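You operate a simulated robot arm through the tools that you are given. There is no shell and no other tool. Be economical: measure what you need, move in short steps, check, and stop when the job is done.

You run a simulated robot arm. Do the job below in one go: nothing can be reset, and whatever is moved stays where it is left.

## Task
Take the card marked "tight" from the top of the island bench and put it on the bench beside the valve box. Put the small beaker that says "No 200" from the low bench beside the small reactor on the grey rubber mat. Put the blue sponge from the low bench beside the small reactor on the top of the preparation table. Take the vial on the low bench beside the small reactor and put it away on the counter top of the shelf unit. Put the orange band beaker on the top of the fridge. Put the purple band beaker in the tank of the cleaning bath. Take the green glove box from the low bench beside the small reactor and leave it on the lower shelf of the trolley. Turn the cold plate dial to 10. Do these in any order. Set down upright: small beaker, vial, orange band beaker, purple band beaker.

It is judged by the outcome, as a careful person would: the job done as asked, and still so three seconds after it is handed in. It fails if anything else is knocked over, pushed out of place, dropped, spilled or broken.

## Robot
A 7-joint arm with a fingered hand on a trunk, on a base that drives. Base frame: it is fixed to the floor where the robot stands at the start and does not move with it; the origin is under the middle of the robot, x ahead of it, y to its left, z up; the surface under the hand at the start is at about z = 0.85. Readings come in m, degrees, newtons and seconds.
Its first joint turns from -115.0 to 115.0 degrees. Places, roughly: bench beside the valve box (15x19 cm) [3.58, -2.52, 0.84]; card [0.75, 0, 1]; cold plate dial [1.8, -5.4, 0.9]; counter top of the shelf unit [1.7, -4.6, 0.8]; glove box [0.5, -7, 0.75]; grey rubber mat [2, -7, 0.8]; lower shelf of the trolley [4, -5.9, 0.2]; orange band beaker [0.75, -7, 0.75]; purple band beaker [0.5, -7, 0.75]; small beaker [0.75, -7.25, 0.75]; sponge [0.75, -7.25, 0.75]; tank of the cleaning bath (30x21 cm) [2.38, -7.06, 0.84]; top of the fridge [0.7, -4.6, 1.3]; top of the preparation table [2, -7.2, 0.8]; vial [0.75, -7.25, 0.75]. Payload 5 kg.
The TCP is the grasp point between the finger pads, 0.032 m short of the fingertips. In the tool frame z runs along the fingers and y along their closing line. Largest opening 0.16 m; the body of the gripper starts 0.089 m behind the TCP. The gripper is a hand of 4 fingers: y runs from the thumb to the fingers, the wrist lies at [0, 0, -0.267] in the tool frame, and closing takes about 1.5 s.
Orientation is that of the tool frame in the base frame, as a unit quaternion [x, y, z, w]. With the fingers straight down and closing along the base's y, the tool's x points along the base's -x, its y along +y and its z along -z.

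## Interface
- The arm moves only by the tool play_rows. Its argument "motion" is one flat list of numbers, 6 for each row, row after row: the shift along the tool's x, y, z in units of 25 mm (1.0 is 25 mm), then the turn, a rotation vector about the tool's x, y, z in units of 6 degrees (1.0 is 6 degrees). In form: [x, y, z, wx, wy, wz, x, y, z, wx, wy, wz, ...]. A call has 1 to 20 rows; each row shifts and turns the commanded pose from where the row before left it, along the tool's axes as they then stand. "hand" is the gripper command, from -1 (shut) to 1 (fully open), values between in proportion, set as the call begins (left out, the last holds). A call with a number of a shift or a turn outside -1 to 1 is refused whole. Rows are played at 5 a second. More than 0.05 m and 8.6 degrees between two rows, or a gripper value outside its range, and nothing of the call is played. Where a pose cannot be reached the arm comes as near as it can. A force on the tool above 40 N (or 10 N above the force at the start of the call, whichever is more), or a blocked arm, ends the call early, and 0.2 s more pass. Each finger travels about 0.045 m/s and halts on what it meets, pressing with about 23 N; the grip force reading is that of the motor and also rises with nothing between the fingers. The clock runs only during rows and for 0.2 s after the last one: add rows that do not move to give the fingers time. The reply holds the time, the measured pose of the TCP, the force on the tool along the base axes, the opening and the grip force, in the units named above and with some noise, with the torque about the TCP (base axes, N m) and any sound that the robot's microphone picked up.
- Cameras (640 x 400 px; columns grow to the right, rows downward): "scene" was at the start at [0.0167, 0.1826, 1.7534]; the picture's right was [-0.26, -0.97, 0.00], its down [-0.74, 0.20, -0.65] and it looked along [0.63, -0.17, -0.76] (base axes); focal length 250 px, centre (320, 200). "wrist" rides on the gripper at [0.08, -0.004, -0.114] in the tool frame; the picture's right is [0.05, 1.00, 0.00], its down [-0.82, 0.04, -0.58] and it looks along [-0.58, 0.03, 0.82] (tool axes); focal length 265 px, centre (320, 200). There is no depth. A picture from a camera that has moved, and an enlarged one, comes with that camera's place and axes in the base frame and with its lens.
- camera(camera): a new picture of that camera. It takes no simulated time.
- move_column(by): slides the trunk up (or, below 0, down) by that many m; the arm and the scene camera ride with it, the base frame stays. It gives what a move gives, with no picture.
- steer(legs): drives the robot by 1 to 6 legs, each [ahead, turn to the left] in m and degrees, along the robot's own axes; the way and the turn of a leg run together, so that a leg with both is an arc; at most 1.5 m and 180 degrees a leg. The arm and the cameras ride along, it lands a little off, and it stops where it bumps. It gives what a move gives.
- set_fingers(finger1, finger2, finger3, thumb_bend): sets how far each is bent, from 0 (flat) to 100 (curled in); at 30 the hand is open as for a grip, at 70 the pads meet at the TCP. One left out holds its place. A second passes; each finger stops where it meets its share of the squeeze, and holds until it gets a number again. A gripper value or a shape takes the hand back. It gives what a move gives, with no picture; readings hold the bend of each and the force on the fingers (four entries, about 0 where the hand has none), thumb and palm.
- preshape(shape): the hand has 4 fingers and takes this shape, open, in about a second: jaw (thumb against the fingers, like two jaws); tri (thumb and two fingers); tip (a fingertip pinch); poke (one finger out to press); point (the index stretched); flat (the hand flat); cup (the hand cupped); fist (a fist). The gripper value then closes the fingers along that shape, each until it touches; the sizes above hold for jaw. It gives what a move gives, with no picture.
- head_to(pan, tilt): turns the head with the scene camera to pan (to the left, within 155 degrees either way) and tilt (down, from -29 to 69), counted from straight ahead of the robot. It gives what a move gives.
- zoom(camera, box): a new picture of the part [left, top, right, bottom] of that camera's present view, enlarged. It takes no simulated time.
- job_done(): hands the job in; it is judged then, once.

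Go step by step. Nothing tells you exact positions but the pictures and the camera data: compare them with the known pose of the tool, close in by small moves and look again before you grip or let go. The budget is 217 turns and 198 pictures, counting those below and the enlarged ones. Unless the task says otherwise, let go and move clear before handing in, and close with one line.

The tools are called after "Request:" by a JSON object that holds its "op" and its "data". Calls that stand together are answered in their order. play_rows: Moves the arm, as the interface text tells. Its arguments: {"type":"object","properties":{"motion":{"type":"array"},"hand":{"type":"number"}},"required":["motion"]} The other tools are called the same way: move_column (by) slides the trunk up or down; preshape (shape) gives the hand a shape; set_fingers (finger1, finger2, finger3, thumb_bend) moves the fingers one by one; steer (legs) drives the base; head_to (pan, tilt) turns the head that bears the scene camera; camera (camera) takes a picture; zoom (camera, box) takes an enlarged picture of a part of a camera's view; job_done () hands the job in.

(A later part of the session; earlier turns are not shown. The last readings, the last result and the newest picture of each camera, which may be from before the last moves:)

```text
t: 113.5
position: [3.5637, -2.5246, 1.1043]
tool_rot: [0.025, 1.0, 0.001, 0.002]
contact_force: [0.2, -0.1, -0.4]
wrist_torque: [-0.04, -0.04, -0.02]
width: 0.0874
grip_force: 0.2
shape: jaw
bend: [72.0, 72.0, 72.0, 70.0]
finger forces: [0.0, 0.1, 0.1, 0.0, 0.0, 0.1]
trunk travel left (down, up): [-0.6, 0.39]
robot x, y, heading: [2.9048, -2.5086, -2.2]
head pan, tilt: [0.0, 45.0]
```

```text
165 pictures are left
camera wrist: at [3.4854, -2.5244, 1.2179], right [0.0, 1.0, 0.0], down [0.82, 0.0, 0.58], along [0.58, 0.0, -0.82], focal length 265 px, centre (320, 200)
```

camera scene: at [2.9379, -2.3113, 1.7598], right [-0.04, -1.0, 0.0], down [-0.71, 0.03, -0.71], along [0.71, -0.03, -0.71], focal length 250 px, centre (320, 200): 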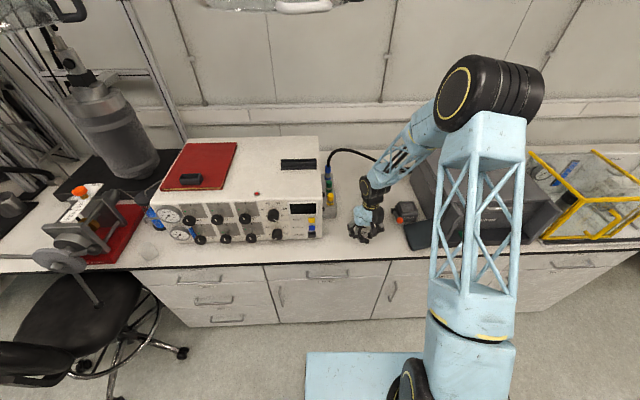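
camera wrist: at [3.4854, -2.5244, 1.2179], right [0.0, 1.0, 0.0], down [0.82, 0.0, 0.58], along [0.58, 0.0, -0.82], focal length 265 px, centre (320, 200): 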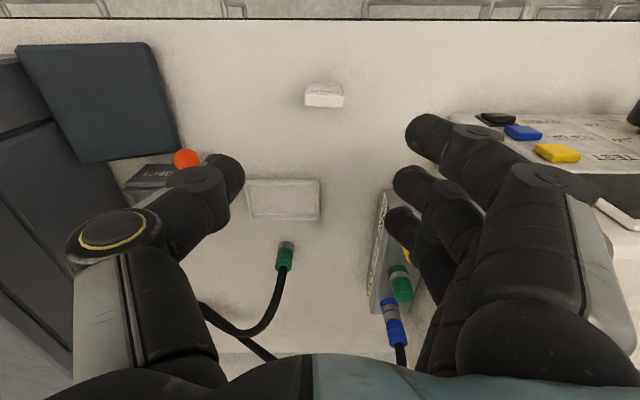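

The card stands upright beside the valve box. I'll retract the arm, then drive back to the cross aisle and look toward the far room.

Request:
{"op": "play_rows", "data": {"motion": [1, 0, 0, 0, 0, 0, 1, 0, 0, 0, 0, 0, 1, 0, 0, 0, 0, 0, 1, 0, 0, 0, 0, 0, 1, 0, 0, 0, 0, 0, 1, 0, 0, 0, 0, 0, 1, 0, 0, 0, 0, 0, 0, 0, 0, 0, 0, 0]}}

Request:
{"op": "steer", "data": {"legs": [[-0.05, 0], [0, -88], [1.15, 0]]}}

Request:
{"op": "head_to", "data": {"pan": 0, "tilt": 25}}

Request:
{"op": "camera", "data": {"camera": "scene"}}

Request:
{"op": "head_to", "data": {"pan": -50, "tilt": 25}}

Request:
{"op": "camera", "data": {"camera": "scene"}}

```text
t: 115.3
position: [3.3874, -2.5156, 1.1029]
tool_rot: [0.025, 1.0, 0.001, 0.0]
contact_force: [-0.2, -0.1, 0.3]
wrist_torque: [-0.01, -0.02, -0.01]
width: 0.0876
grip_force: 0.2
shape: jaw
bend: [72.0, 72.0, 72.0, 70.0]
finger forces: [0.1, 0.0, 0.0, 0.0, 0.0, 0.0]
trunk travel left (down, up): [-0.6, 0.39]
robot x, y, heading: [2.9065, -2.5145, -2.8]
head pan, tilt: [0.0, 45.0]
```

```text
t: 125.7
position: [2.8005, -4.1368, 1.1042]
tool_rot: [0.722, 0.692, 0.0, 0.001]
contact_force: [0.9, -0.6, -0.3]
wrist_torque: [0.02, 0.01, 0.01]
width: 0.0877
grip_force: 0.0
shape: jaw
bend: [72.0, 72.0, 72.0, 70.0]
finger forces: [0.0, 0.1, 0.0, 0.0, 0.0, 0.0]
trunk travel left (down, up): [-0.6, 0.39]
robot x, y, heading: [2.8026, -3.6528, -92.3]
head pan, tilt: [0.0, 45.0]
```

```text
t: 126.5
position: [2.8003, -4.1361, 1.1027]
tool_rot: [0.722, 0.691, 0.0, 0.001]
contact_force: [-0.8, -1.0, -1.0]
wrist_torque: [-0.02, 0.02, 0.0]
width: 0.0873
grip_force: 0.1
shape: jaw
bend: [72.0, 72.0, 72.0, 70.0]
finger forces: [0.0, 0.0, 0.0, 0.0, 0.0, 0.0]
trunk travel left (down, up): [-0.6, 0.39]
robot x, y, heading: [2.8058, -3.6509, -92.2]
head pan, tilt: [0.0, 25.0]
```

```text
164 pictures are left
camera scene: at [3.0056, -3.6955, 1.7903], right [-1.0, 0.04, 0.0], down [0.02, 0.42, -0.91], along [-0.04, -0.91, -0.42], focal length 250 px, centre (320, 200)
```

scene: 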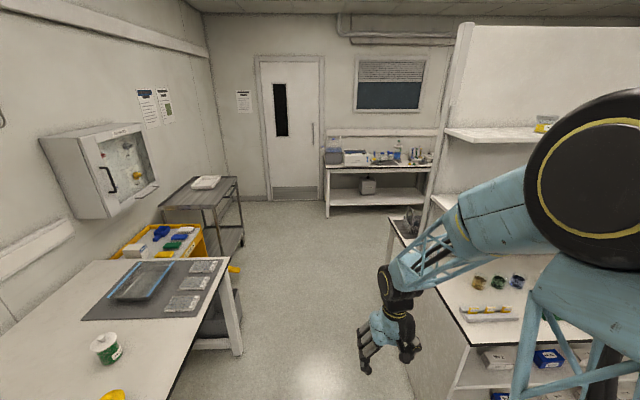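

```text
t: 127.7
position: [2.7996, -4.1365, 1.1045]
tool_rot: [0.723, 0.691, 0.0, 0.0]
contact_force: [0.4, 0.2, -0.2]
wrist_torque: [-0.01, -0.01, 0.02]
width: 0.0874
grip_force: 0.0
shape: jaw
bend: [72.0, 72.0, 72.0, 70.0]
finger forces: [0.0, 0.0, 0.0, 0.0, 0.1, 0.0]
trunk travel left (down, up): [-0.6, 0.39]
robot x, y, heading: [2.802, -3.6568, -92.4]
head pan, tilt: [-50.0, 25.0]
```

```text
163 pictures are left
camera scene: at [2.9364, -3.6599, 1.7903], right [-0.61, 0.79, 0.0], down [0.33, 0.26, -0.91], along [-0.72, -0.56, -0.42], focal length 250 px, centre (320, 200)
```

scene: 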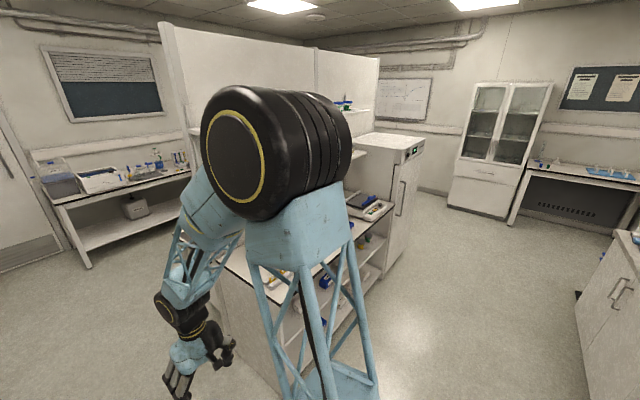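

The passage between the shelf unit and wall bench is open. I'll drive through to y≈-5.9 and look around at the prep table and trolley.

Request:
{"op": "steer", "data": {"legs": [[0, 3.5], [1.5, 0], [0.75, 0]]}}

Request:
{"op": "head_to", "data": {"pan": 0, "tilt": 35}}

Request:
{"op": "camera", "data": {"camera": "scene"}}

Request:
{"op": "head_to", "data": {"pan": 60, "tilt": 35}}

Request:
{"op": "camera", "data": {"camera": "scene"}}

Request:
{"op": "head_to", "data": {"pan": -90, "tilt": 25}}

Request:
{"op": "camera", "data": {"camera": "scene"}}

```text
t: 139.4
position: [2.9377, -6.4198, 1.1043]
tool_rot: [0.693, 0.721, 0.001, 0.001]
contact_force: [0.2, -0.7, 0.2]
wrist_torque: [0.01, -0.01, -0.01]
width: 0.0875
grip_force: 0.0
shape: jaw
bend: [72.0, 72.0, 72.0, 70.0]
finger forces: [0.0, 0.1, 0.1, 0.1, 0.1, 0.1]
trunk travel left (down, up): [-0.6, 0.39]
robot x, y, heading: [2.8992, -5.9417, -87.5]
head pan, tilt: [-50.0, 25.0]
```

```text
t: 140.6
position: [2.9371, -6.4209, 1.1036]
tool_rot: [0.693, 0.721, 0.001, 0.001]
contact_force: [-0.2, 0.6, -1.1]
wrist_torque: [0.01, -0.03, 0.03]
width: 0.0874
grip_force: 0.1
shape: jaw
bend: [72.0, 72.0, 72.0, 70.0]
finger forces: [0.0, 0.0, 0.0, 0.0, 0.0, 0.0]
trunk travel left (down, up): [-0.6, 0.39]
robot x, y, heading: [2.9034, -5.9372, -87.4]
head pan, tilt: [0.0, 35.0]
```

```text
162 pictures are left
camera scene: at [3.1045, -5.9599, 1.7746], right [-1.0, -0.04, 0.0], down [-0.03, 0.57, -0.82], along [0.04, -0.82, -0.57], focal length 250 px, centre (320, 200)
```

scene: 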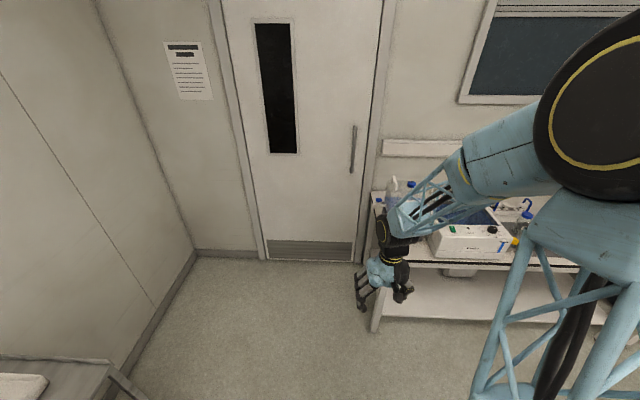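

```text
t: 141.9
position: [2.9378, -6.4207, 1.104]
tool_rot: [0.692, 0.722, 0.0, 0.001]
contact_force: [-0.2, 0.1, -0.1]
wrist_torque: [0.0, -0.01, -0.02]
width: 0.0872
grip_force: 0.0
shape: jaw
bend: [72.0, 72.0, 72.0, 70.0]
finger forces: [0.0, 0.1, 0.1, 0.0, 0.1, 0.0]
trunk travel left (down, up): [-0.6, 0.39]
robot x, y, heading: [2.896, -5.9391, -87.5]
head pan, tilt: [60.0, 35.0]
```

```text
161 pictures are left
camera scene: at [3.1788, -5.9126, 1.7746], right [-0.46, -0.89, 0.0], down [-0.51, 0.26, -0.82], along [0.73, -0.38, -0.57], focal length 250 px, centre (320, 200)
```

scene: 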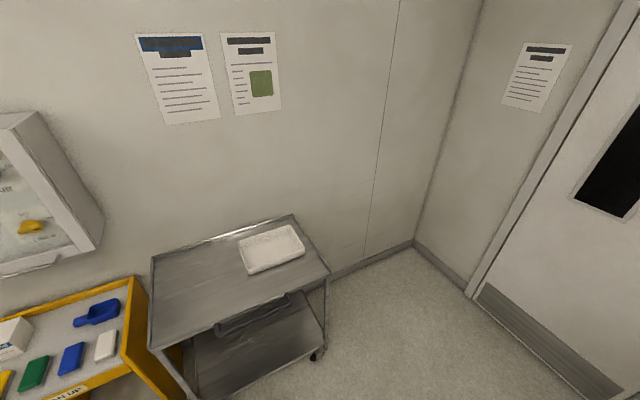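

```text
t: 144.2
position: [2.939, -6.4219, 1.1041]
tool_rot: [0.693, 0.721, 0.001, 0.001]
contact_force: [0.0, 0.1, 0.7]
wrist_torque: [-0.02, -0.01, 0.03]
width: 0.0877
grip_force: 0.1
shape: jaw
bend: [72.0, 72.0, 72.0, 70.0]
finger forces: [0.1, 0.0, 0.1, 0.0, 0.0, 0.0]
trunk travel left (down, up): [-0.6, 0.39]
robot x, y, heading: [2.9, -5.9383, -87.4]
head pan, tilt: [-90.0, 25.0]
```

```text
160 pictures are left
camera scene: at [3.0086, -5.8761, 1.7903], right [-0.04, 1.0, 0.0], down [0.42, 0.02, -0.91], along [-0.91, -0.04, -0.42], focal length 250 px, centre (320, 200)
```

scene: 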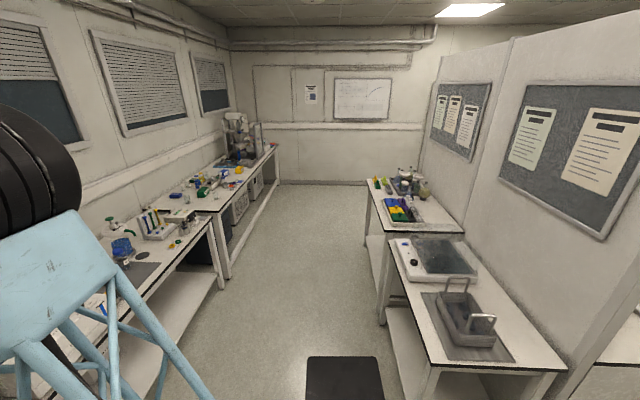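

The aisle has the prep table on the left and cold-plate bench on the right, with the low bench at the far left. I'll check the dark thing on the floor and the cold plate.

Request:
{"op": "zoom", "data": {"camera": "scene", "box": [280, 220, 520, 400]}}

Request:
{"op": "zoom", "data": {"camera": "scene", "box": [100, 120, 290, 290]}}

Request:
{"op": "head_to", "data": {"pan": -90, "tilt": 55}}

Request:
{"op": "camera", "data": {"camera": "scene"}}

```text
2.22 times, centred on (400, 310) of scene
camera zoom: at [3.0086, -5.8761, 1.7903], right [-0.04, 1.0, 0.0], down [0.42, 0.02, -0.91], along [-0.91, -0.04, -0.42], focal length 556 px, centre (142, -44)
```

zoom: 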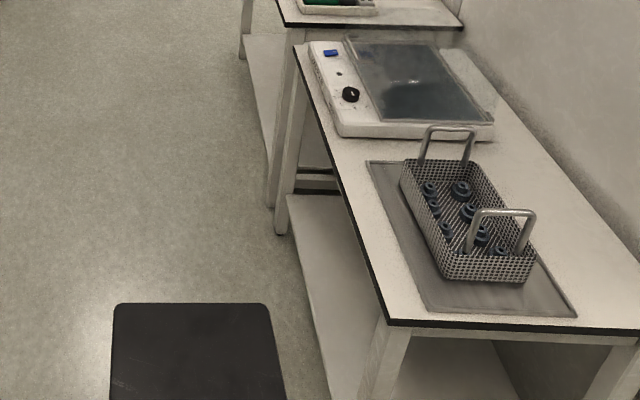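

```text
2.35 times, centred on (195, 205) of scene
camera zoom: at [3.0086, -5.8761, 1.7903], right [-0.04, 1.0, 0.0], down [0.42, 0.02, -0.91], along [-0.91, -0.04, -0.42], focal length 588 px, centre (614, 188)
```

zoom: 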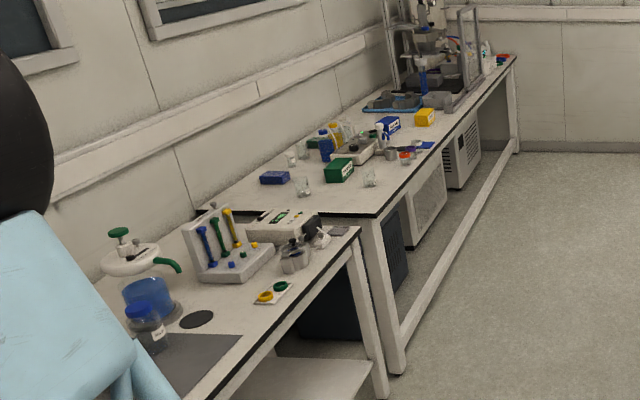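

```text
t: 145.2
position: [2.9371, -6.4213, 1.1051]
tool_rot: [0.693, 0.721, 0.001, 0.0]
contact_force: [0.5, -0.2, -0.7]
wrist_torque: [-0.01, 0.01, 0.01]
width: 0.0877
grip_force: 0.0
shape: jaw
bend: [72.0, 72.0, 72.0, 70.0]
finger forces: [0.0, 0.0, 0.0, 0.1, 0.0, 0.0]
trunk travel left (down, up): [-0.6, 0.39]
robot x, y, heading: [2.8997, -5.9358, -87.6]
head pan, tilt: [-90.0, 55.0]
```

```text
157 pictures are left
camera scene: at [3.0286, -5.8751, 1.7464], right [-0.04, 1.0, 0.0], down [0.82, 0.04, -0.57], along [-0.57, -0.03, -0.82], focal length 250 px, centre (320, 200)
```

scene: 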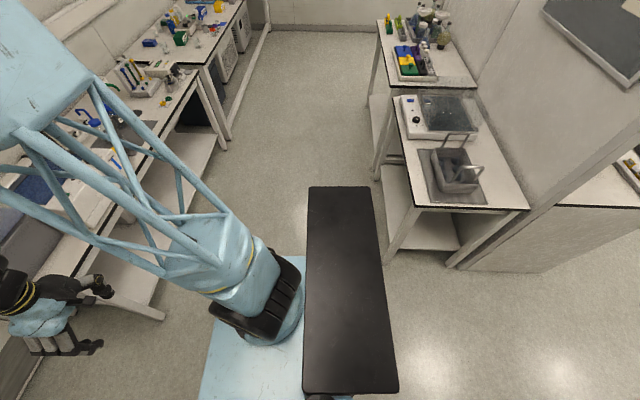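

No obstacle: the dark slab is part of the robot itself. I'll go to the cold plate first, since the hand is empty.

Request:
{"op": "steer", "data": {"legs": [[0.2, 0], [0, -92], [1.1, 0], [0, -90]]}}

Request:
{"op": "head_to", "data": {"pan": -10, "tilt": 45}}

Request:
{"op": "camera", "data": {"camera": "scene"}}

Request:
{"op": "camera", "data": {"camera": "wrist"}}

```text
t: 160.0
position: [1.8167, -5.6815, 1.1045]
tool_rot: [-0.706, 0.709, 0.001, -0.001]
contact_force: [0.3, -0.6, 0.1]
wrist_torque: [0.02, 0.01, -0.02]
width: 0.0875
grip_force: 0.1
shape: jaw
bend: [72.0, 72.0, 72.0, 70.0]
finger forces: [0.0, 0.1, 0.0, 0.0, 0.1, 0.0]
trunk travel left (down, up): [-0.6, 0.39]
robot x, y, heading: [1.8337, -6.1655, 90.1]
head pan, tilt: [-90.0, 55.0]
```

```text
t: 161.6
position: [1.8166, -5.6815, 1.1043]
tool_rot: [-0.705, 0.709, 0.001, -0.001]
contact_force: [1.0, -0.5, -0.3]
wrist_torque: [-0.04, 0.03, 0.02]
width: 0.0876
grip_force: 0.0
shape: jaw
bend: [72.0, 72.0, 72.0, 70.0]
finger forces: [0.0, 0.0, 0.1, 0.1, 0.0, 0.1]
trunk travel left (down, up): [-0.6, 0.39]
robot x, y, heading: [1.8323, -6.1627, 90.2]
head pan, tilt: [-10.0, 45.0]
```

```text
156 pictures are left
camera scene: at [1.6474, -6.1436, 1.7597], right [0.98, -0.17, 0.0], down [-0.12, -0.7, -0.71], along [0.12, 0.7, -0.71], focal length 250 px, centre (320, 200)
```

scene: 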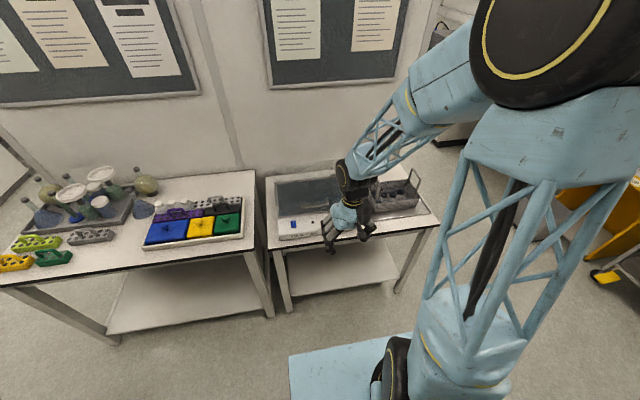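

```text
155 pictures are left
camera wrist: at [1.8236, -5.7604, 1.2172], right [-1.0, -0.05, 0.0], down [-0.04, 0.82, 0.58], along [-0.03, 0.58, -0.82], focal length 265 px, centre (320, 200)
```

wrist: 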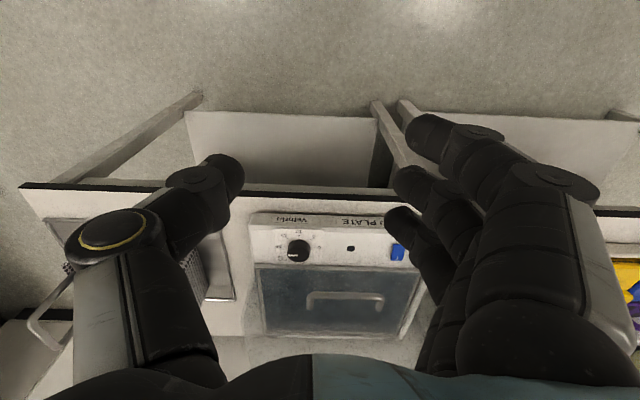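

Request:
{"op": "zoom", "data": {"camera": "wrist", "box": [240, 200, 440, 290]}}

Request:
{"op": "zoom", "data": {"camera": "wrist", "box": [262, 225, 338, 270]}}

```text
3.20 times, centred on (340, 245) of wrist
camera zoom: at [1.8236, -5.7604, 1.2172], right [-1.0, -0.05, 0.0], down [-0.04, 0.82, 0.58], along [-0.03, 0.58, -0.82], focal length 849 px, centre (256, 56)
```

zoom: 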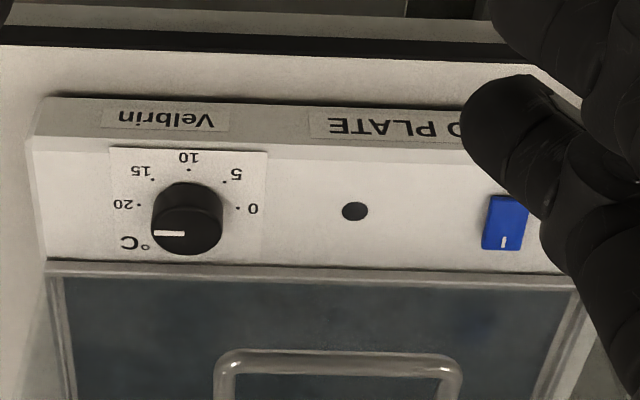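

```text
8.42 times, centred on (300, 248) of wrist
camera zoom: at [1.8236, -5.7604, 1.2172], right [-1.0, -0.05, 0.0], down [-0.04, 0.82, 0.58], along [-0.03, 0.58, -0.82], focal length 2235 px, centre (488, -200)
```

zoom: 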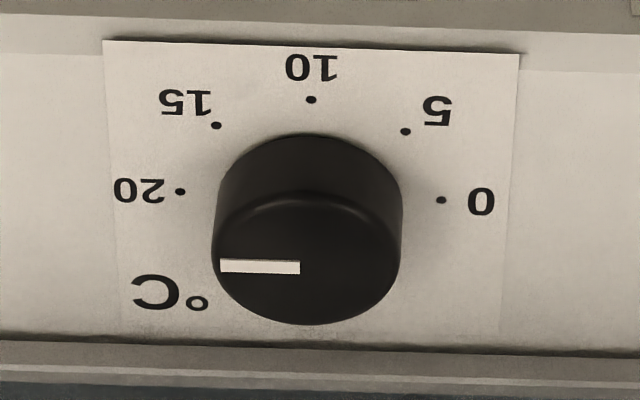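

The dial reads 20 now, with 10 toward the aisle side, so it needs a 90° clockwise turn seen from above (+wz). I'll move above it at about (1.843, -5.435) and pre-rotate the hand -100°.

Request:
{"op": "play_rows", "data": {"motion": [-1, -0.1, 0, 0, 0, 0, -1, -0.1, 0, 0, 0, 0, -1, -0.1, 0, 0, 0, 0, -1, -0.1, 0, 0, 0, 0, -1, -0.1, 0, 0, 0, 0, -1, -0.1, 0, 0, 0, 0, -1, -0.1, 0, 0, 0, 0, -1, -0.1, 0, 0, 0, 0, -1, -0.1, 0, 0, 0, 0, -0.9, -0.1, 0, 0, 0, 0, 0, 0, 0, 0, 0, -1, 0, 0, 0, 0, 0, -1, 0, 0, 0, 0, 0, -1, 0, 0, 0, 0, 0, -1, 0, 0, 0, 0, 0, -1, 0, 0, 0, 0, 0, -1, 0, 0, 0, 0, 0, -1, 0, 0, 0, 0, 0, -1, 0, 0, 0, 0, 0, -1, 0, 0, 0, 0, 0, -1], "hand": 0}}

Request:
{"op": "play_rows", "data": {"motion": [0, 0, 0.5, 0, 0, -1, 0, 0, 0.5, 0, 0, -1, 0, 0, 0.5, 0, 0, -1, 0, 0, 0.5, 0, 0, -1, 0, 0, 0.5, 0, 0, -1, 0, 0, 0.5, 0, 0, -1, 0, 0, 0.5, 0, 0, -0.7, 0, 0, 0, 0, 0, 0]}}

Request:
{"op": "camera", "data": {"camera": "wrist"}}

Request:
{"op": "camera", "data": {"camera": "scene"}}

```text
t: 165.8
position: [1.8443, -5.4333, 1.1046]
tool_rot: [0.966, -0.26, -0.001, -0.001]
contact_force: [-0.1, -0.3, -0.1]
wrist_torque: [0.0, 0.02, 0.02]
width: 0.0807
grip_force: 0.2
shape: jaw
bend: [72.0, 72.0, 72.0, 70.0]
finger forces: [0.1, 0.1, 0.0, 0.0, 0.0, 0.0]
trunk travel left (down, up): [-0.6, 0.39]
robot x, y, heading: [1.835, -6.1617, 89.6]
head pan, tilt: [-10.0, 45.0]
```

```text
t: 167.6
position: [1.8429, -5.4331, 1.0169]
tool_rot: [0.996, 0.087, -0.001, 0.0]
contact_force: [0.7, 0.2, -0.7]
wrist_torque: [-0.01, -0.02, -0.04]
width: 0.0807
grip_force: 0.0
shape: jaw
bend: [72.0, 72.0, 72.0, 70.0]
finger forces: [0.1, 0.0, 0.1, 0.0, 0.1, 0.0]
trunk travel left (down, up): [-0.6, 0.39]
robot x, y, heading: [1.8371, -6.1621, 90.1]
head pan, tilt: [-10.0, 45.0]
```

```text
152 pictures are left
camera wrist: at [1.9242, -5.4147, 1.1297], right [0.22, -0.97, 0.0], down [-0.79, -0.18, 0.58], along [-0.56, -0.13, -0.82], focal length 265 px, centre (320, 200)
```

wrist: 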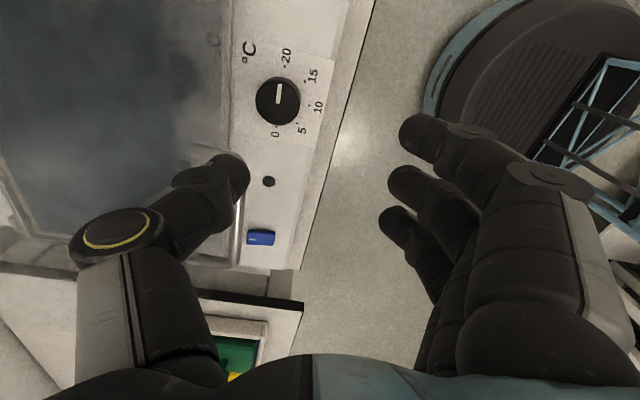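

```text
151 pictures are left
camera scene: at [1.6475, -6.1434, 1.7598], right [0.98, -0.17, 0.0], down [-0.12, -0.7, -0.71], along [0.12, 0.7, -0.71], focal length 250 px, centre (320, 200)
```

scene: 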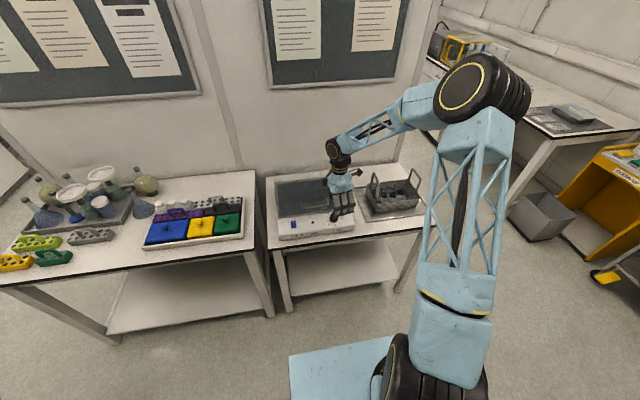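

Triangulating gives the dial top at (1.845, -5.392, 0.864). I'll shift over it, narrow the fingers and go to z≈0.93.

Request:
{"op": "play_rows", "data": {"motion": [0.17, -0.76, 0, 0, 0, 0, 0.18, -0.76, 0, 0, 0, 0, 0, 0, 1, 0, 0, 0, 0, 0, 1, 0, 0, 0, 0, 0, 1, 0, 0, 0, 0, 0, 0.5, 0, 0, 0, 0, 0, 0, 0, 0, 0], "hand": -0.25}}

Request:
{"op": "camera", "data": {"camera": "wrist"}}

```text
t: 168.6
position: [1.844, -5.3993, 0.9719]
tool_rot: [0.996, 0.087, -0.001, 0.0]
contact_force: [1.1, -27.3, 23.9]
wrist_torque: [1.56, 0.21, 0.14]
width: 0.0502
grip_force: 0.1
shape: jaw
bend: [73.0, 73.0, 73.0, 70.0]
finger forces: [0.0, 0.0, 0.1, 0.1, 37.1, 0.0]
trunk travel left (down, up): [-0.6, 0.39]
robot x, y, heading: [1.8364, -6.1642, 90.1]
head pan, tilt: [-10.0, 45.0]
stopped in row 5: the force on the tool passed its limit at 54 N (the readings are from after the stop); the commanded pose is now the measured one
```

```text
150 pictures are left
camera wrist: at [1.9243, -5.3802, 1.0851], right [0.23, -0.97, 0.0], down [-0.79, -0.18, 0.58], along [-0.56, -0.13, -0.82], focal length 265 px, centre (320, 200)
```

wrist: 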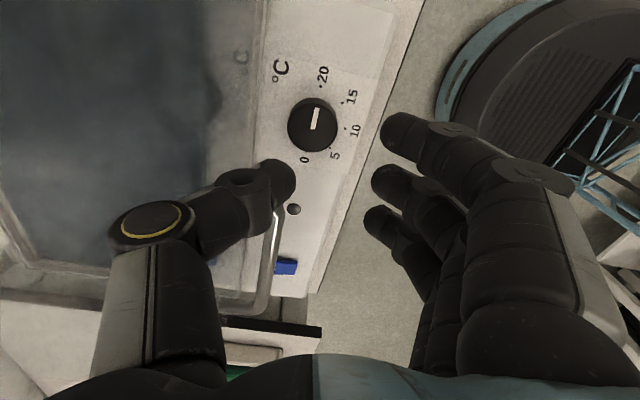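

The thumb touched the lid's handle, so I stop here and rise. I'll then check the lid and choose an orientation that keeps the thumb away from the handle.

Request:
{"op": "play_rows", "data": {"motion": [0, 0.2, -0.5, 0, 0, 0, 0, 0.4, -1, 0, 0, 0, 0, 0.5, -1, 0, 0, 0, 0, 0, -1, 0, 0, 0, 0, 0, 0, 0, 0, 0]}}

Request:
{"op": "camera", "data": {"camera": "wrist"}}

Request:
{"op": "zoom", "data": {"camera": "scene", "box": [250, 140, 430, 260]}}

```text
t: 169.8
position: [1.8491, -5.4216, 1.0558]
tool_rot: [0.996, 0.087, 0.0, -0.001]
contact_force: [-0.4, -0.1, 0.1]
wrist_torque: [0.02, 0.0, -0.02]
width: 0.0597
grip_force: 0.1
shape: jaw
bend: [73.0, 73.0, 73.0, 70.0]
finger forces: [0.0, 0.1, 0.0, 0.0, 0.0, 0.0]
trunk travel left (down, up): [-0.6, 0.39]
robot x, y, heading: [1.8318, -6.1629, 89.9]
head pan, tilt: [-10.0, 45.0]
```

```text
149 pictures are left
camera wrist: at [1.9302, -5.4018, 1.1701], right [0.22, -0.97, 0.0], down [-0.79, -0.18, 0.58], along [-0.56, -0.13, -0.82], focal length 265 px, centre (320, 200)
```

wrist: 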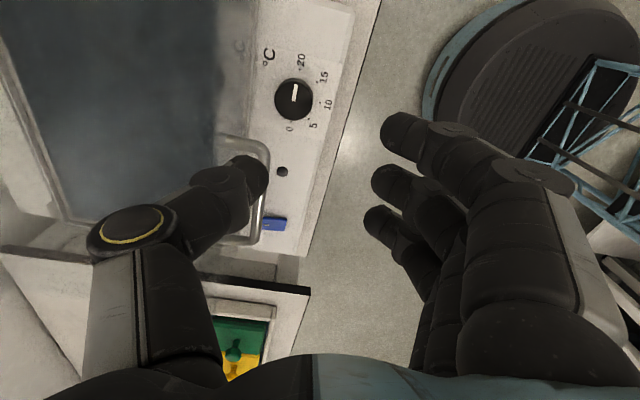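

```text
3.33 times, centred on (340, 200) of scene
camera zoom: at [1.6474, -6.1437, 1.7597], right [0.98, -0.17, 0.0], down [-0.12, -0.7, -0.71], along [0.12, 0.7, -0.71], focal length 834 px, centre (253, 200)
```

zoom: 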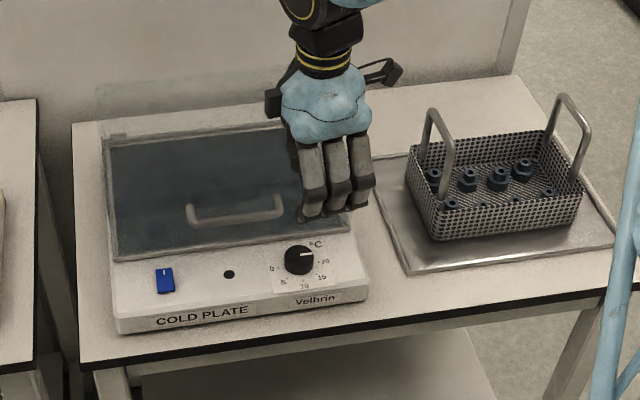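

The lid looks undisturbed. I'll use an orientation with the thumb on the right (+x) side, away from the handle, and turn the dial in two 45° steps.

Request:
{"op": "play_rows", "data": {"motion": [0, 0, 0, 0, 0, 1, 0, 0, 0, 0, 0, 1, 0, 0, 0, 0, 0, 1, 0, 0, 0, 0, 0, 1, 0, 0, 0, 0, 0, 1, 0, 0, 0, 0, 0, 1, 0, 0, 0, 0, 0, 1, 0, 0, 0, 0, 0, 1, 0, 0, 0, 0, 0, 1, 0, 0, 0, 0, 0, 0.1, 0, 0, 0, 0, 0, 0]}}

Request:
{"op": "camera", "data": {"camera": "wrist"}}

```text
t: 172.2
position: [1.8485, -5.4242, 1.0562]
tool_rot: [0.925, -0.379, -0.001, 0.0]
contact_force: [0.3, 0.8, 0.3]
wrist_torque: [0.02, -0.01, 0.04]
width: 0.0598
grip_force: 0.1
shape: jaw
bend: [73.0, 73.0, 73.0, 70.0]
finger forces: [0.0, 0.1, 0.0, 0.0, 0.0, 0.1]
trunk travel left (down, up): [-0.6, 0.39]
robot x, y, heading: [1.8383, -6.1632, 89.7]
head pan, tilt: [-10.0, 45.0]
```

```text
147 pictures are left
camera wrist: at [1.9112, -5.475, 1.1692], right [-0.66, -0.75, 0.0], down [-0.61, 0.54, 0.58], along [-0.43, 0.38, -0.82], focal length 265 px, centre (320, 200)
```

wrist: 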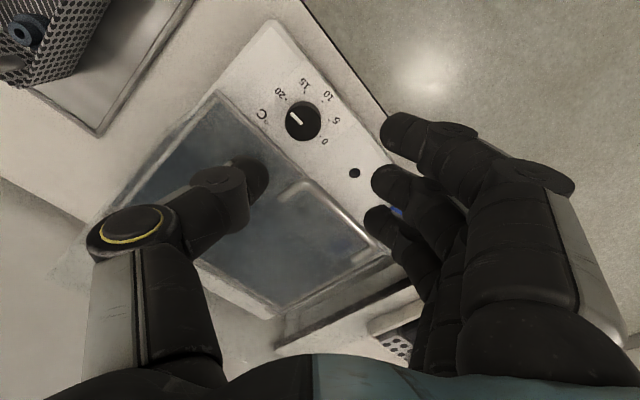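

The dial reading stays consistent at (1.847, -5.392). Moving over it and partway down.

Request:
{"op": "play_rows", "data": {"motion": [-0.5, -0.42, 0, 0, 0, 0, -0.47, -0.42, 0, 0, 0, 0, 0, 0, 1, 0, 0, 0, 0, 0, 1, 0, 0, 0, 0, 0, 1, 0, 0, 0, 0, 0, 1, 0, 0, 0, 0, 0, 1, 0, 0, 0, 0, 0, 0, 0, 0, 0], "hand": -0.2}}

Request:
{"op": "camera", "data": {"camera": "wrist"}}

Request:
{"op": "zoom", "data": {"camera": "scene", "box": [270, 160, 390, 250]}}

```text
t: 173.7
position: [1.8459, -5.3973, 0.9596]
tool_rot: [0.925, -0.381, 0.001, 0.003]
contact_force: [-0.3, -26.9, 16.3]
wrist_torque: [1.42, -0.66, -1.09]
width: 0.0574
grip_force: 0.0
shape: jaw
bend: [73.0, 73.0, 73.0, 70.0]
finger forces: [0.1, 0.1, 0.0, 0.0, 31.8, 0.1]
trunk travel left (down, up): [-0.6, 0.39]
robot x, y, heading: [1.8339, -6.165, 89.9]
head pan, tilt: [-10.0, 45.0]
stopped in row 7: the force on the tool passed its limit at 52 N (the readings are from after the stop); the commanded pose is now the measured one
```

```text
146 pictures are left
camera wrist: at [1.9084, -5.4491, 1.0736], right [-0.67, -0.75, 0.0], down [-0.61, 0.55, 0.57], along [-0.43, 0.38, -0.82], focal length 265 px, centre (320, 200)
```

wrist: 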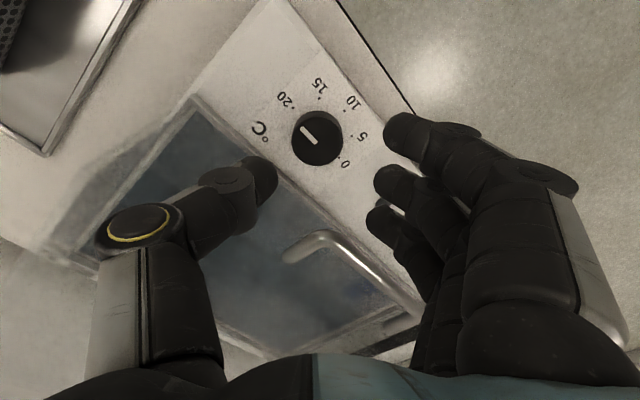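

```text
4.44 times, centred on (330, 205) of scene
camera zoom: at [1.6473, -6.1489, 1.7601], right [0.98, -0.17, 0.0], down [-0.12, -0.69, -0.71], along [0.12, 0.7, -0.71], focal length 1111 px, centre (276, 178)
```

zoom: 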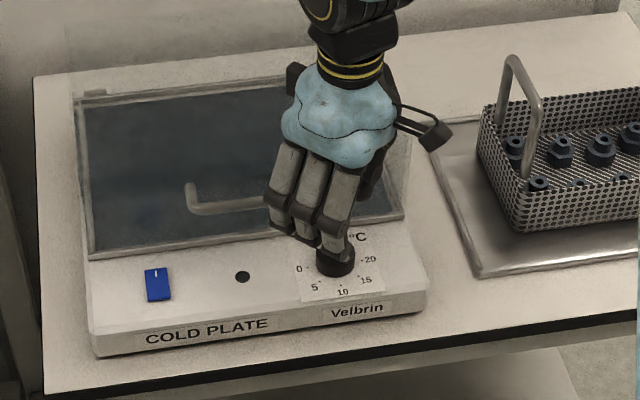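

The clear cover is a raised box whose front edge is close to the dial, and the thumb met it again. I'll lift clear and try the two-finger "tip" shape, which needs less room.

Request:
{"op": "play_rows", "data": {"motion": [0.2, 0.2, -0.6, 0, 0, 0, 0, 0, -1, 0, 0, 0, 0, 0, -1, 0, 0, 0, 0, 0, -1, 0, 0, 0, 0, 0, -1, 0, 0, 0, 0, 0, -1, 0, 0, 0]}}

Request:
{"op": "preshape", "data": {"shape": "tip"}}

Request:
{"op": "camera", "data": {"camera": "wrist"}}

Request:
{"op": "zoom", "data": {"camera": "scene", "box": [270, 150, 390, 240]}}

```text
t: 175.1
position: [1.8458, -5.3997, 1.0985]
tool_rot: [0.925, -0.38, 0.0, 0.002]
contact_force: [-0.5, -0.5, -0.3]
wrist_torque: [0.03, -0.03, 0.02]
width: 0.0633
grip_force: 0.0
shape: jaw
bend: [73.0, 73.0, 73.0, 70.0]
finger forces: [0.0, 0.0, 0.0, 0.0, 0.1, 0.1]
trunk travel left (down, up): [-0.6, 0.39]
robot x, y, heading: [1.8328, -6.1637, 89.7]
head pan, tilt: [-10.0, 45.0]
```

```text
t: 175.9
position: [1.8456, -5.3992, 1.098]
tool_rot: [0.925, -0.381, 0.001, 0.003]
contact_force: [0.3, 0.3, 0.0]
wrist_torque: [0.02, 0.06, -0.01]
width: 0.1599
grip_force: 0.1
shape: tip
bend: [1.0, 30.0, 1.0, 30.0]
finger forces: [0.1, 0.1, 0.1, 0.1, 0.0, 0.0]
trunk travel left (down, up): [-0.6, 0.39]
robot x, y, heading: [1.8371, -6.1668, 89.9]
head pan, tilt: [-10.0, 45.0]
```

```text
144 pictures are left
camera wrist: at [1.9082, -5.4508, 1.2119], right [-0.67, -0.75, 0.0], down [-0.61, 0.55, 0.58], along [-0.43, 0.38, -0.82], focal length 265 px, centre (320, 200)
```

wrist: 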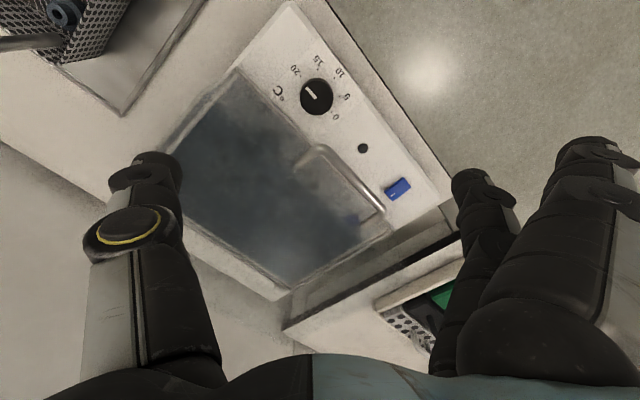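

```text
4.44 times, centred on (330, 195) of scene
camera zoom: at [1.6475, -6.144, 1.7598], right [0.98, -0.17, 0.0], down [-0.12, -0.7, -0.71], along [0.12, 0.7, -0.71], focal length 1111 px, centre (276, 222)
```

zoom: 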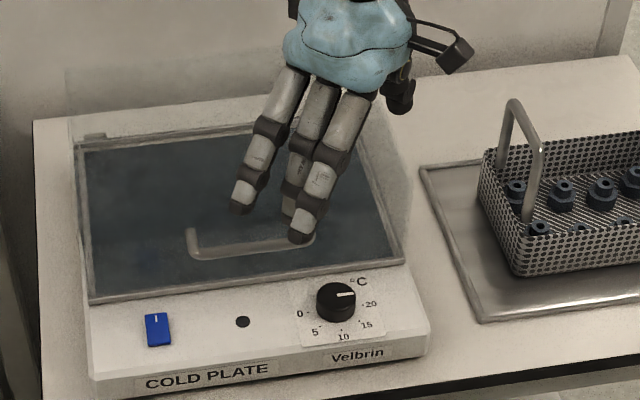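

I located the cover's handle bar at about (1.82, -5.37, z 0.94), just behind the dial. With the jaw hand at -30° to -8° everything should clear, so I'll turn the dial in short strokes.

Request:
{"op": "preshape", "data": {"shape": "jaw"}}

Request:
{"op": "play_rows", "data": {"motion": [-0.18, -0.21, 0, 0, 0, 0, 0, 0, 0, 0, 0, 1, 0, 0, 0, 0, 0, 1, 0, 0, 0, 0, 0, 0.5, 0, 0, 0, 0, 0, 0, 0, 0, 0, 0, 0, 0, 0, 0, 1, 0, 0, 0, 0, 0, 1, 0, 0, 0, 0, 0, 1, 0, 0, 0, 0, 0, 1, 0, 0, 0, 0, 0, 1, 0, 0, 0, 0, 0, 1, 0, 0, 0, 0, 0, 0, 0, 0, 0], "hand": -0.27}}

Request:
{"op": "camera", "data": {"camera": "wrist"}}

```text
t: 176.8
position: [1.8466, -5.3984, 1.0984]
tool_rot: [0.925, -0.38, 0.001, 0.003]
contact_force: [-0.2, 0.2, -0.4]
wrist_torque: [0.0, 0.01, -0.02]
width: 0.1599
grip_force: 0.1
shape: jaw
bend: [30.0, 30.0, 30.0, 30.0]
finger forces: [0.1, 0.0, 0.0, 0.1, 0.1, 0.0]
trunk travel left (down, up): [-0.6, 0.39]
robot x, y, heading: [1.8359, -6.1617, 89.8]
head pan, tilt: [-10.0, 45.0]
```

```text
t: 179.7
position: [1.8472, -5.3933, 0.9466]
tool_rot: [0.867, -0.498, 0.001, 0.002]
contact_force: [0.6, 0.4, 0.1]
wrist_torque: [-0.01, 0.06, -0.02]
width: 0.0588
grip_force: 0.0
shape: jaw
bend: [73.0, 73.0, 73.0, 70.0]
finger forces: [0.0, 0.0, 0.1, 0.0, 0.1, 0.1]
trunk travel left (down, up): [-0.6, 0.39]
robot x, y, heading: [1.8366, -6.1612, 90.0]
head pan, tilt: [-10.0, 45.0]
```

```text
142 pictures are left
camera wrist: at [1.8934, -5.459, 1.0606], right [-0.84, -0.55, 0.0], down [-0.45, 0.69, 0.57], along [-0.32, 0.48, -0.82], focal length 265 px, centre (320, 200)
```

wrist: 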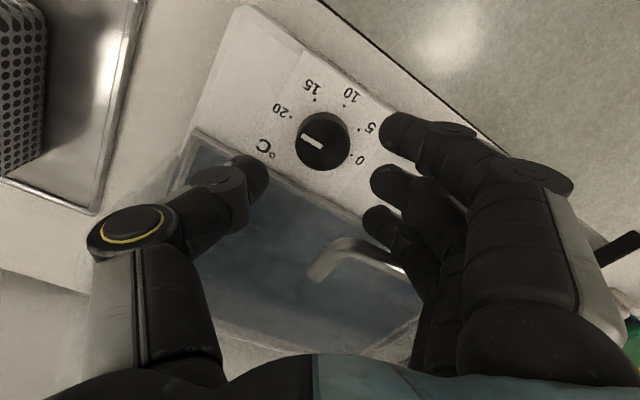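

Clear so far. Continuing down to the dial's level.

Request:
{"op": "play_rows", "data": {"motion": [0, 0, 0.6, 0, 0, 0, 0, 0, 0.6, 0, 0, 0, 0, 0, 0.6, 0, 0, 0, 0, 0, 0.6, 0, 0, 0, 0, 0, 0, 0, 0, 0]}}

Request:
{"op": "camera", "data": {"camera": "wrist"}}

```text
t: 180.8
position: [1.8472, -5.3929, 0.8893]
tool_rot: [0.867, -0.498, 0.0, 0.002]
contact_force: [0.7, -6.5, 12.2]
wrist_torque: [0.37, 0.59, 0.33]
width: 0.0595
grip_force: 0.0
shape: jaw
bend: [73.0, 73.0, 73.0, 70.0]
finger forces: [1.3, 1.5, 8.7, 0.1, 0.0, 0.0]
trunk travel left (down, up): [-0.6, 0.39]
robot x, y, heading: [1.8355, -6.1648, 89.7]
head pan, tilt: [-10.0, 45.0]
```

```text
141 pictures are left
camera wrist: at [1.8937, -5.4594, 1.002], right [-0.84, -0.55, 0.0], down [-0.45, 0.68, 0.58], along [-0.32, 0.48, -0.82], focal length 265 px, centre (320, 200)
```

wrist: 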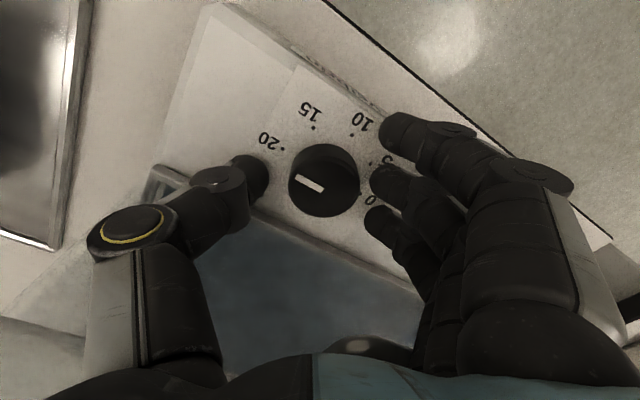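

The hand straddles the dial, fingertips just at the panel. I'll rise a few mm, close on the knob and turn it +24°.

Request:
{"op": "play_rows", "data": {"motion": [0, 0, -0.2, 0, 0, 0, 0, 0, -0.1, 0, 0, 0, 0, 0, 0, 0, 0, 0, 0, 0, 0, 0, 0, 0, 0, 0, 0, 0, 0, 0, 0, 0, 0, 0, 0, 1, 0, 0, 0, 0, 0, 1, 0, 0, 0, 0, 0, 1, 0, 0, 0, 0, 0, 1, 0, 0, 0, 0, 0, 0], "hand": -0.7}}

Request:
{"op": "camera", "data": {"camera": "wrist"}}

```text
t: 182.4
position: [1.85, -5.4015, 0.8936]
tool_rot: [0.831, -0.556, 0.006, 0.007]
contact_force: [6.3, -20.6, 10.9]
wrist_torque: [1.51, -0.89, 1.5]
width: 0.0309
grip_force: 22.9
shape: jaw
bend: [75.0, 74.0, 75.0, 70.0]
finger forces: [0.0, 5.9, 24.2, 0.0, 26.5, 0.0]
trunk travel left (down, up): [-0.6, 0.39]
robot x, y, heading: [1.8335, -6.1673, 90.1]
head pan, tilt: [-10.0, 45.0]
stopped in row 7: the force on the tool passed its limit at 45 N (the readings are from after the stop); the commanded pose is now the measured one
```

```text
140 pictures are left
camera wrist: at [1.8864, -5.4714, 1.0084], right [-0.9, -0.43, 0.0], down [-0.35, 0.75, 0.56], along [-0.24, 0.51, -0.83], focal length 265 px, centre (320, 200)
```

wrist: 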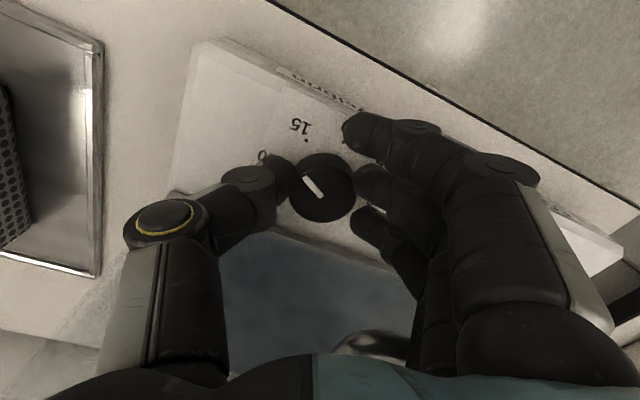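

The dial moved somewhat, but the hand is wedged against the handle bar. I'll open, rise clear and inspect the dial and cover.

Request:
{"op": "play_rows", "data": {"motion": [0, 0, 0, 0, 0, 0, 0, 0, 0, 0, 0, 0, 0, 0, 0, 0, 0, 0, 0, 0, 0, 0, 0, -0.6, 0, 0, -0.5, 0, 0, -0.6, 0, 0, -1, 0, 0, 0, 0, 0, -1, 0, 0, 0, 0, 0, -1, 0, 0, 0, 0, 0, -1, 0, 0, 0, 0, 0, -1, 0, 0, 0, 0, 0, -1, 0, 0, 0, 0, 0, -1, 0, 0, 0, 0, 0, -1, 0, 0, 0, 0, 0, 0, 0, 0, 0], "hand": -0.25}}

Request:
{"op": "camera", "data": {"camera": "wrist"}}

Request:
{"op": "zoom", "data": {"camera": "scene", "box": [250, 150, 390, 250]}}

```text
t: 185.4
position: [1.8474, -5.3941, 1.1046]
tool_rot: [0.864, -0.504, 0.004, 0.006]
contact_force: [-0.3, 0.0, 0.0]
wrist_torque: [-0.03, -0.02, 0.0]
width: 0.0596
grip_force: 0.1
shape: jaw
bend: [73.0, 73.0, 73.0, 70.0]
finger forces: [0.1, 0.1, 0.1, 0.0, 0.0, 0.0]
trunk travel left (down, up): [-0.6, 0.39]
robot x, y, heading: [1.8364, -6.1638, 90.0]
head pan, tilt: [-10.0, 45.0]
```

```text
139 pictures are left
camera wrist: at [1.893, -5.4595, 1.2201], right [-0.84, -0.54, 0.01], down [-0.44, 0.7, 0.57], along [-0.31, 0.48, -0.82], focal length 265 px, centre (320, 200)
```

wrist: 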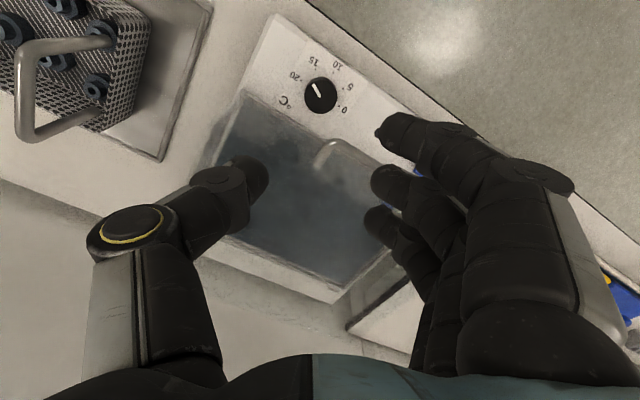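

```text
4.00 times, centred on (320, 200) of scene
camera zoom: at [1.6476, -6.1443, 1.7597], right [0.98, -0.18, 0.0], down [-0.12, -0.7, -0.71], along [0.12, 0.7, -0.71], focal length 1000 px, centre (320, 200)
```

zoom: 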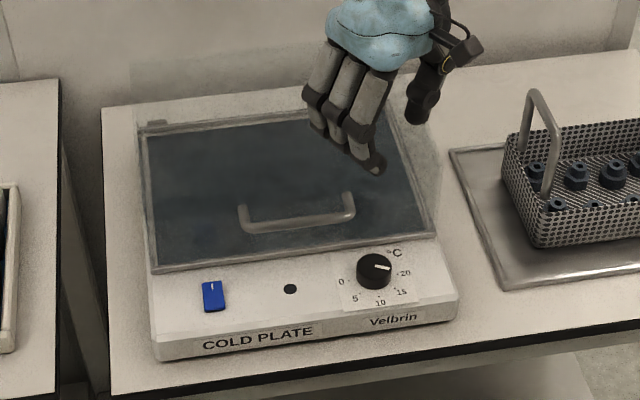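

Request:
{"op": "zoom", "data": {"camera": "wrist", "box": [260, 45, 380, 125]}}

```text
5.00 times, centred on (320, 85) of wrist
camera zoom: at [1.893, -5.4595, 1.2201], right [-0.84, -0.54, 0.01], down [-0.44, 0.7, 0.57], along [-0.31, 0.48, -0.82], focal length 1327 px, centre (320, 775)
```

zoom: 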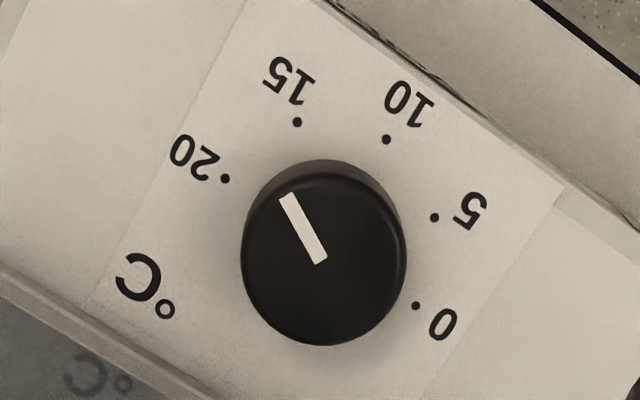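

The dial now points to about 16.7, so gripping did turn it 30°. For the rest I'll press the shut fingertips on the knob's top and twist, with the hand turned so it clears the bar.

Request:
{"op": "play_rows", "data": {"motion": [0, 0, 0, 0, 0, 0, 0, 0, 0, 0, 0, -1, 0, 0, 0, 0, 0, -1, 0, 0, 0, 0, 0, -1, 0, 0, 0, 0, 0, -1, 0, 0, 0, 0, 0, -1, 0, 0, 0, 0, 0, -1, 0, 0, 0, 0, 0, -1, 0, 0, 1, 0, 0, 0, 0, 0, 1, 0, 0, 0, 0, 0, 1, 0, 0, 0, 0, 0, 1, 0, 0, 0, 0, 0, 1, 0, 0, 0, 0, 0, 0, 0, 0, 0], "hand": -1}}

Request:
{"op": "camera", "data": {"camera": "wrist"}}

Request:
{"op": "zoom", "data": {"camera": "scene", "box": [250, 150, 390, 250]}}

```text
t: 188.4
position: [1.8489, -5.3966, 0.982]
tool_rot: [0.987, -0.16, 0.001, 0.007]
contact_force: [-1.6, -1.1, 4.3]
wrist_torque: [0.14, 0.14, 0.02]
width: 0.0001
grip_force: 23.1
shape: jaw
bend: [68.0, 63.0, 70.0, 66.0]
finger forces: [0.1, 0.0, 4.4, 0.0, 0.0, 0.0]
trunk travel left (down, up): [-0.6, 0.39]
robot x, y, heading: [1.8338, -6.1624, 90.1]
head pan, tilt: [-10.0, 45.0]
```

```text
136 pictures are left
camera wrist: at [1.9275, -5.4154, 1.0951], right [-0.27, -0.96, 0.01], down [-0.79, 0.23, 0.57], along [-0.56, 0.14, -0.82], focal length 265 px, centre (320, 200)
```

wrist: 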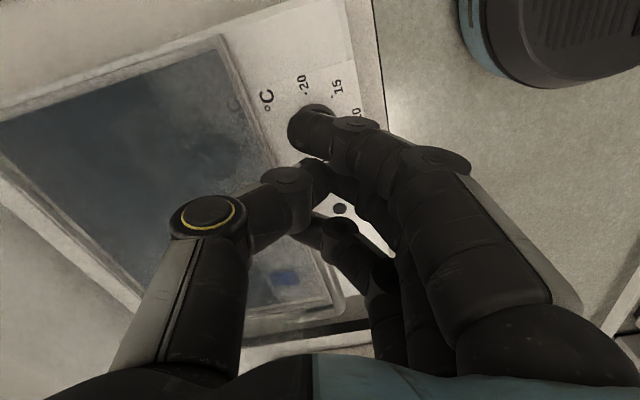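

```text
4.00 times, centred on (320, 200) of scene
camera zoom: at [1.6475, -6.1448, 1.7598], right [0.98, -0.17, 0.0], down [-0.12, -0.7, -0.71], along [0.12, 0.7, -0.71], focal length 1000 px, centre (320, 200)
```

zoom: 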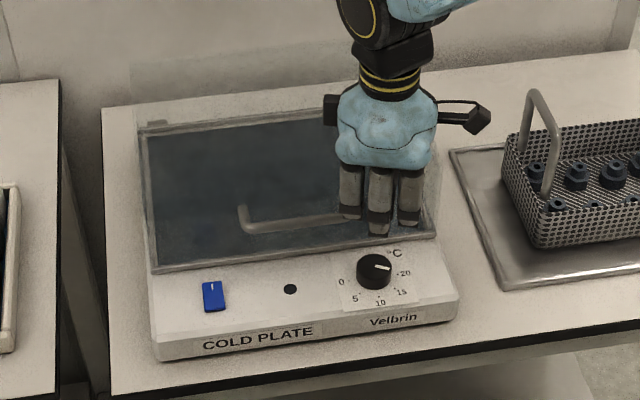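

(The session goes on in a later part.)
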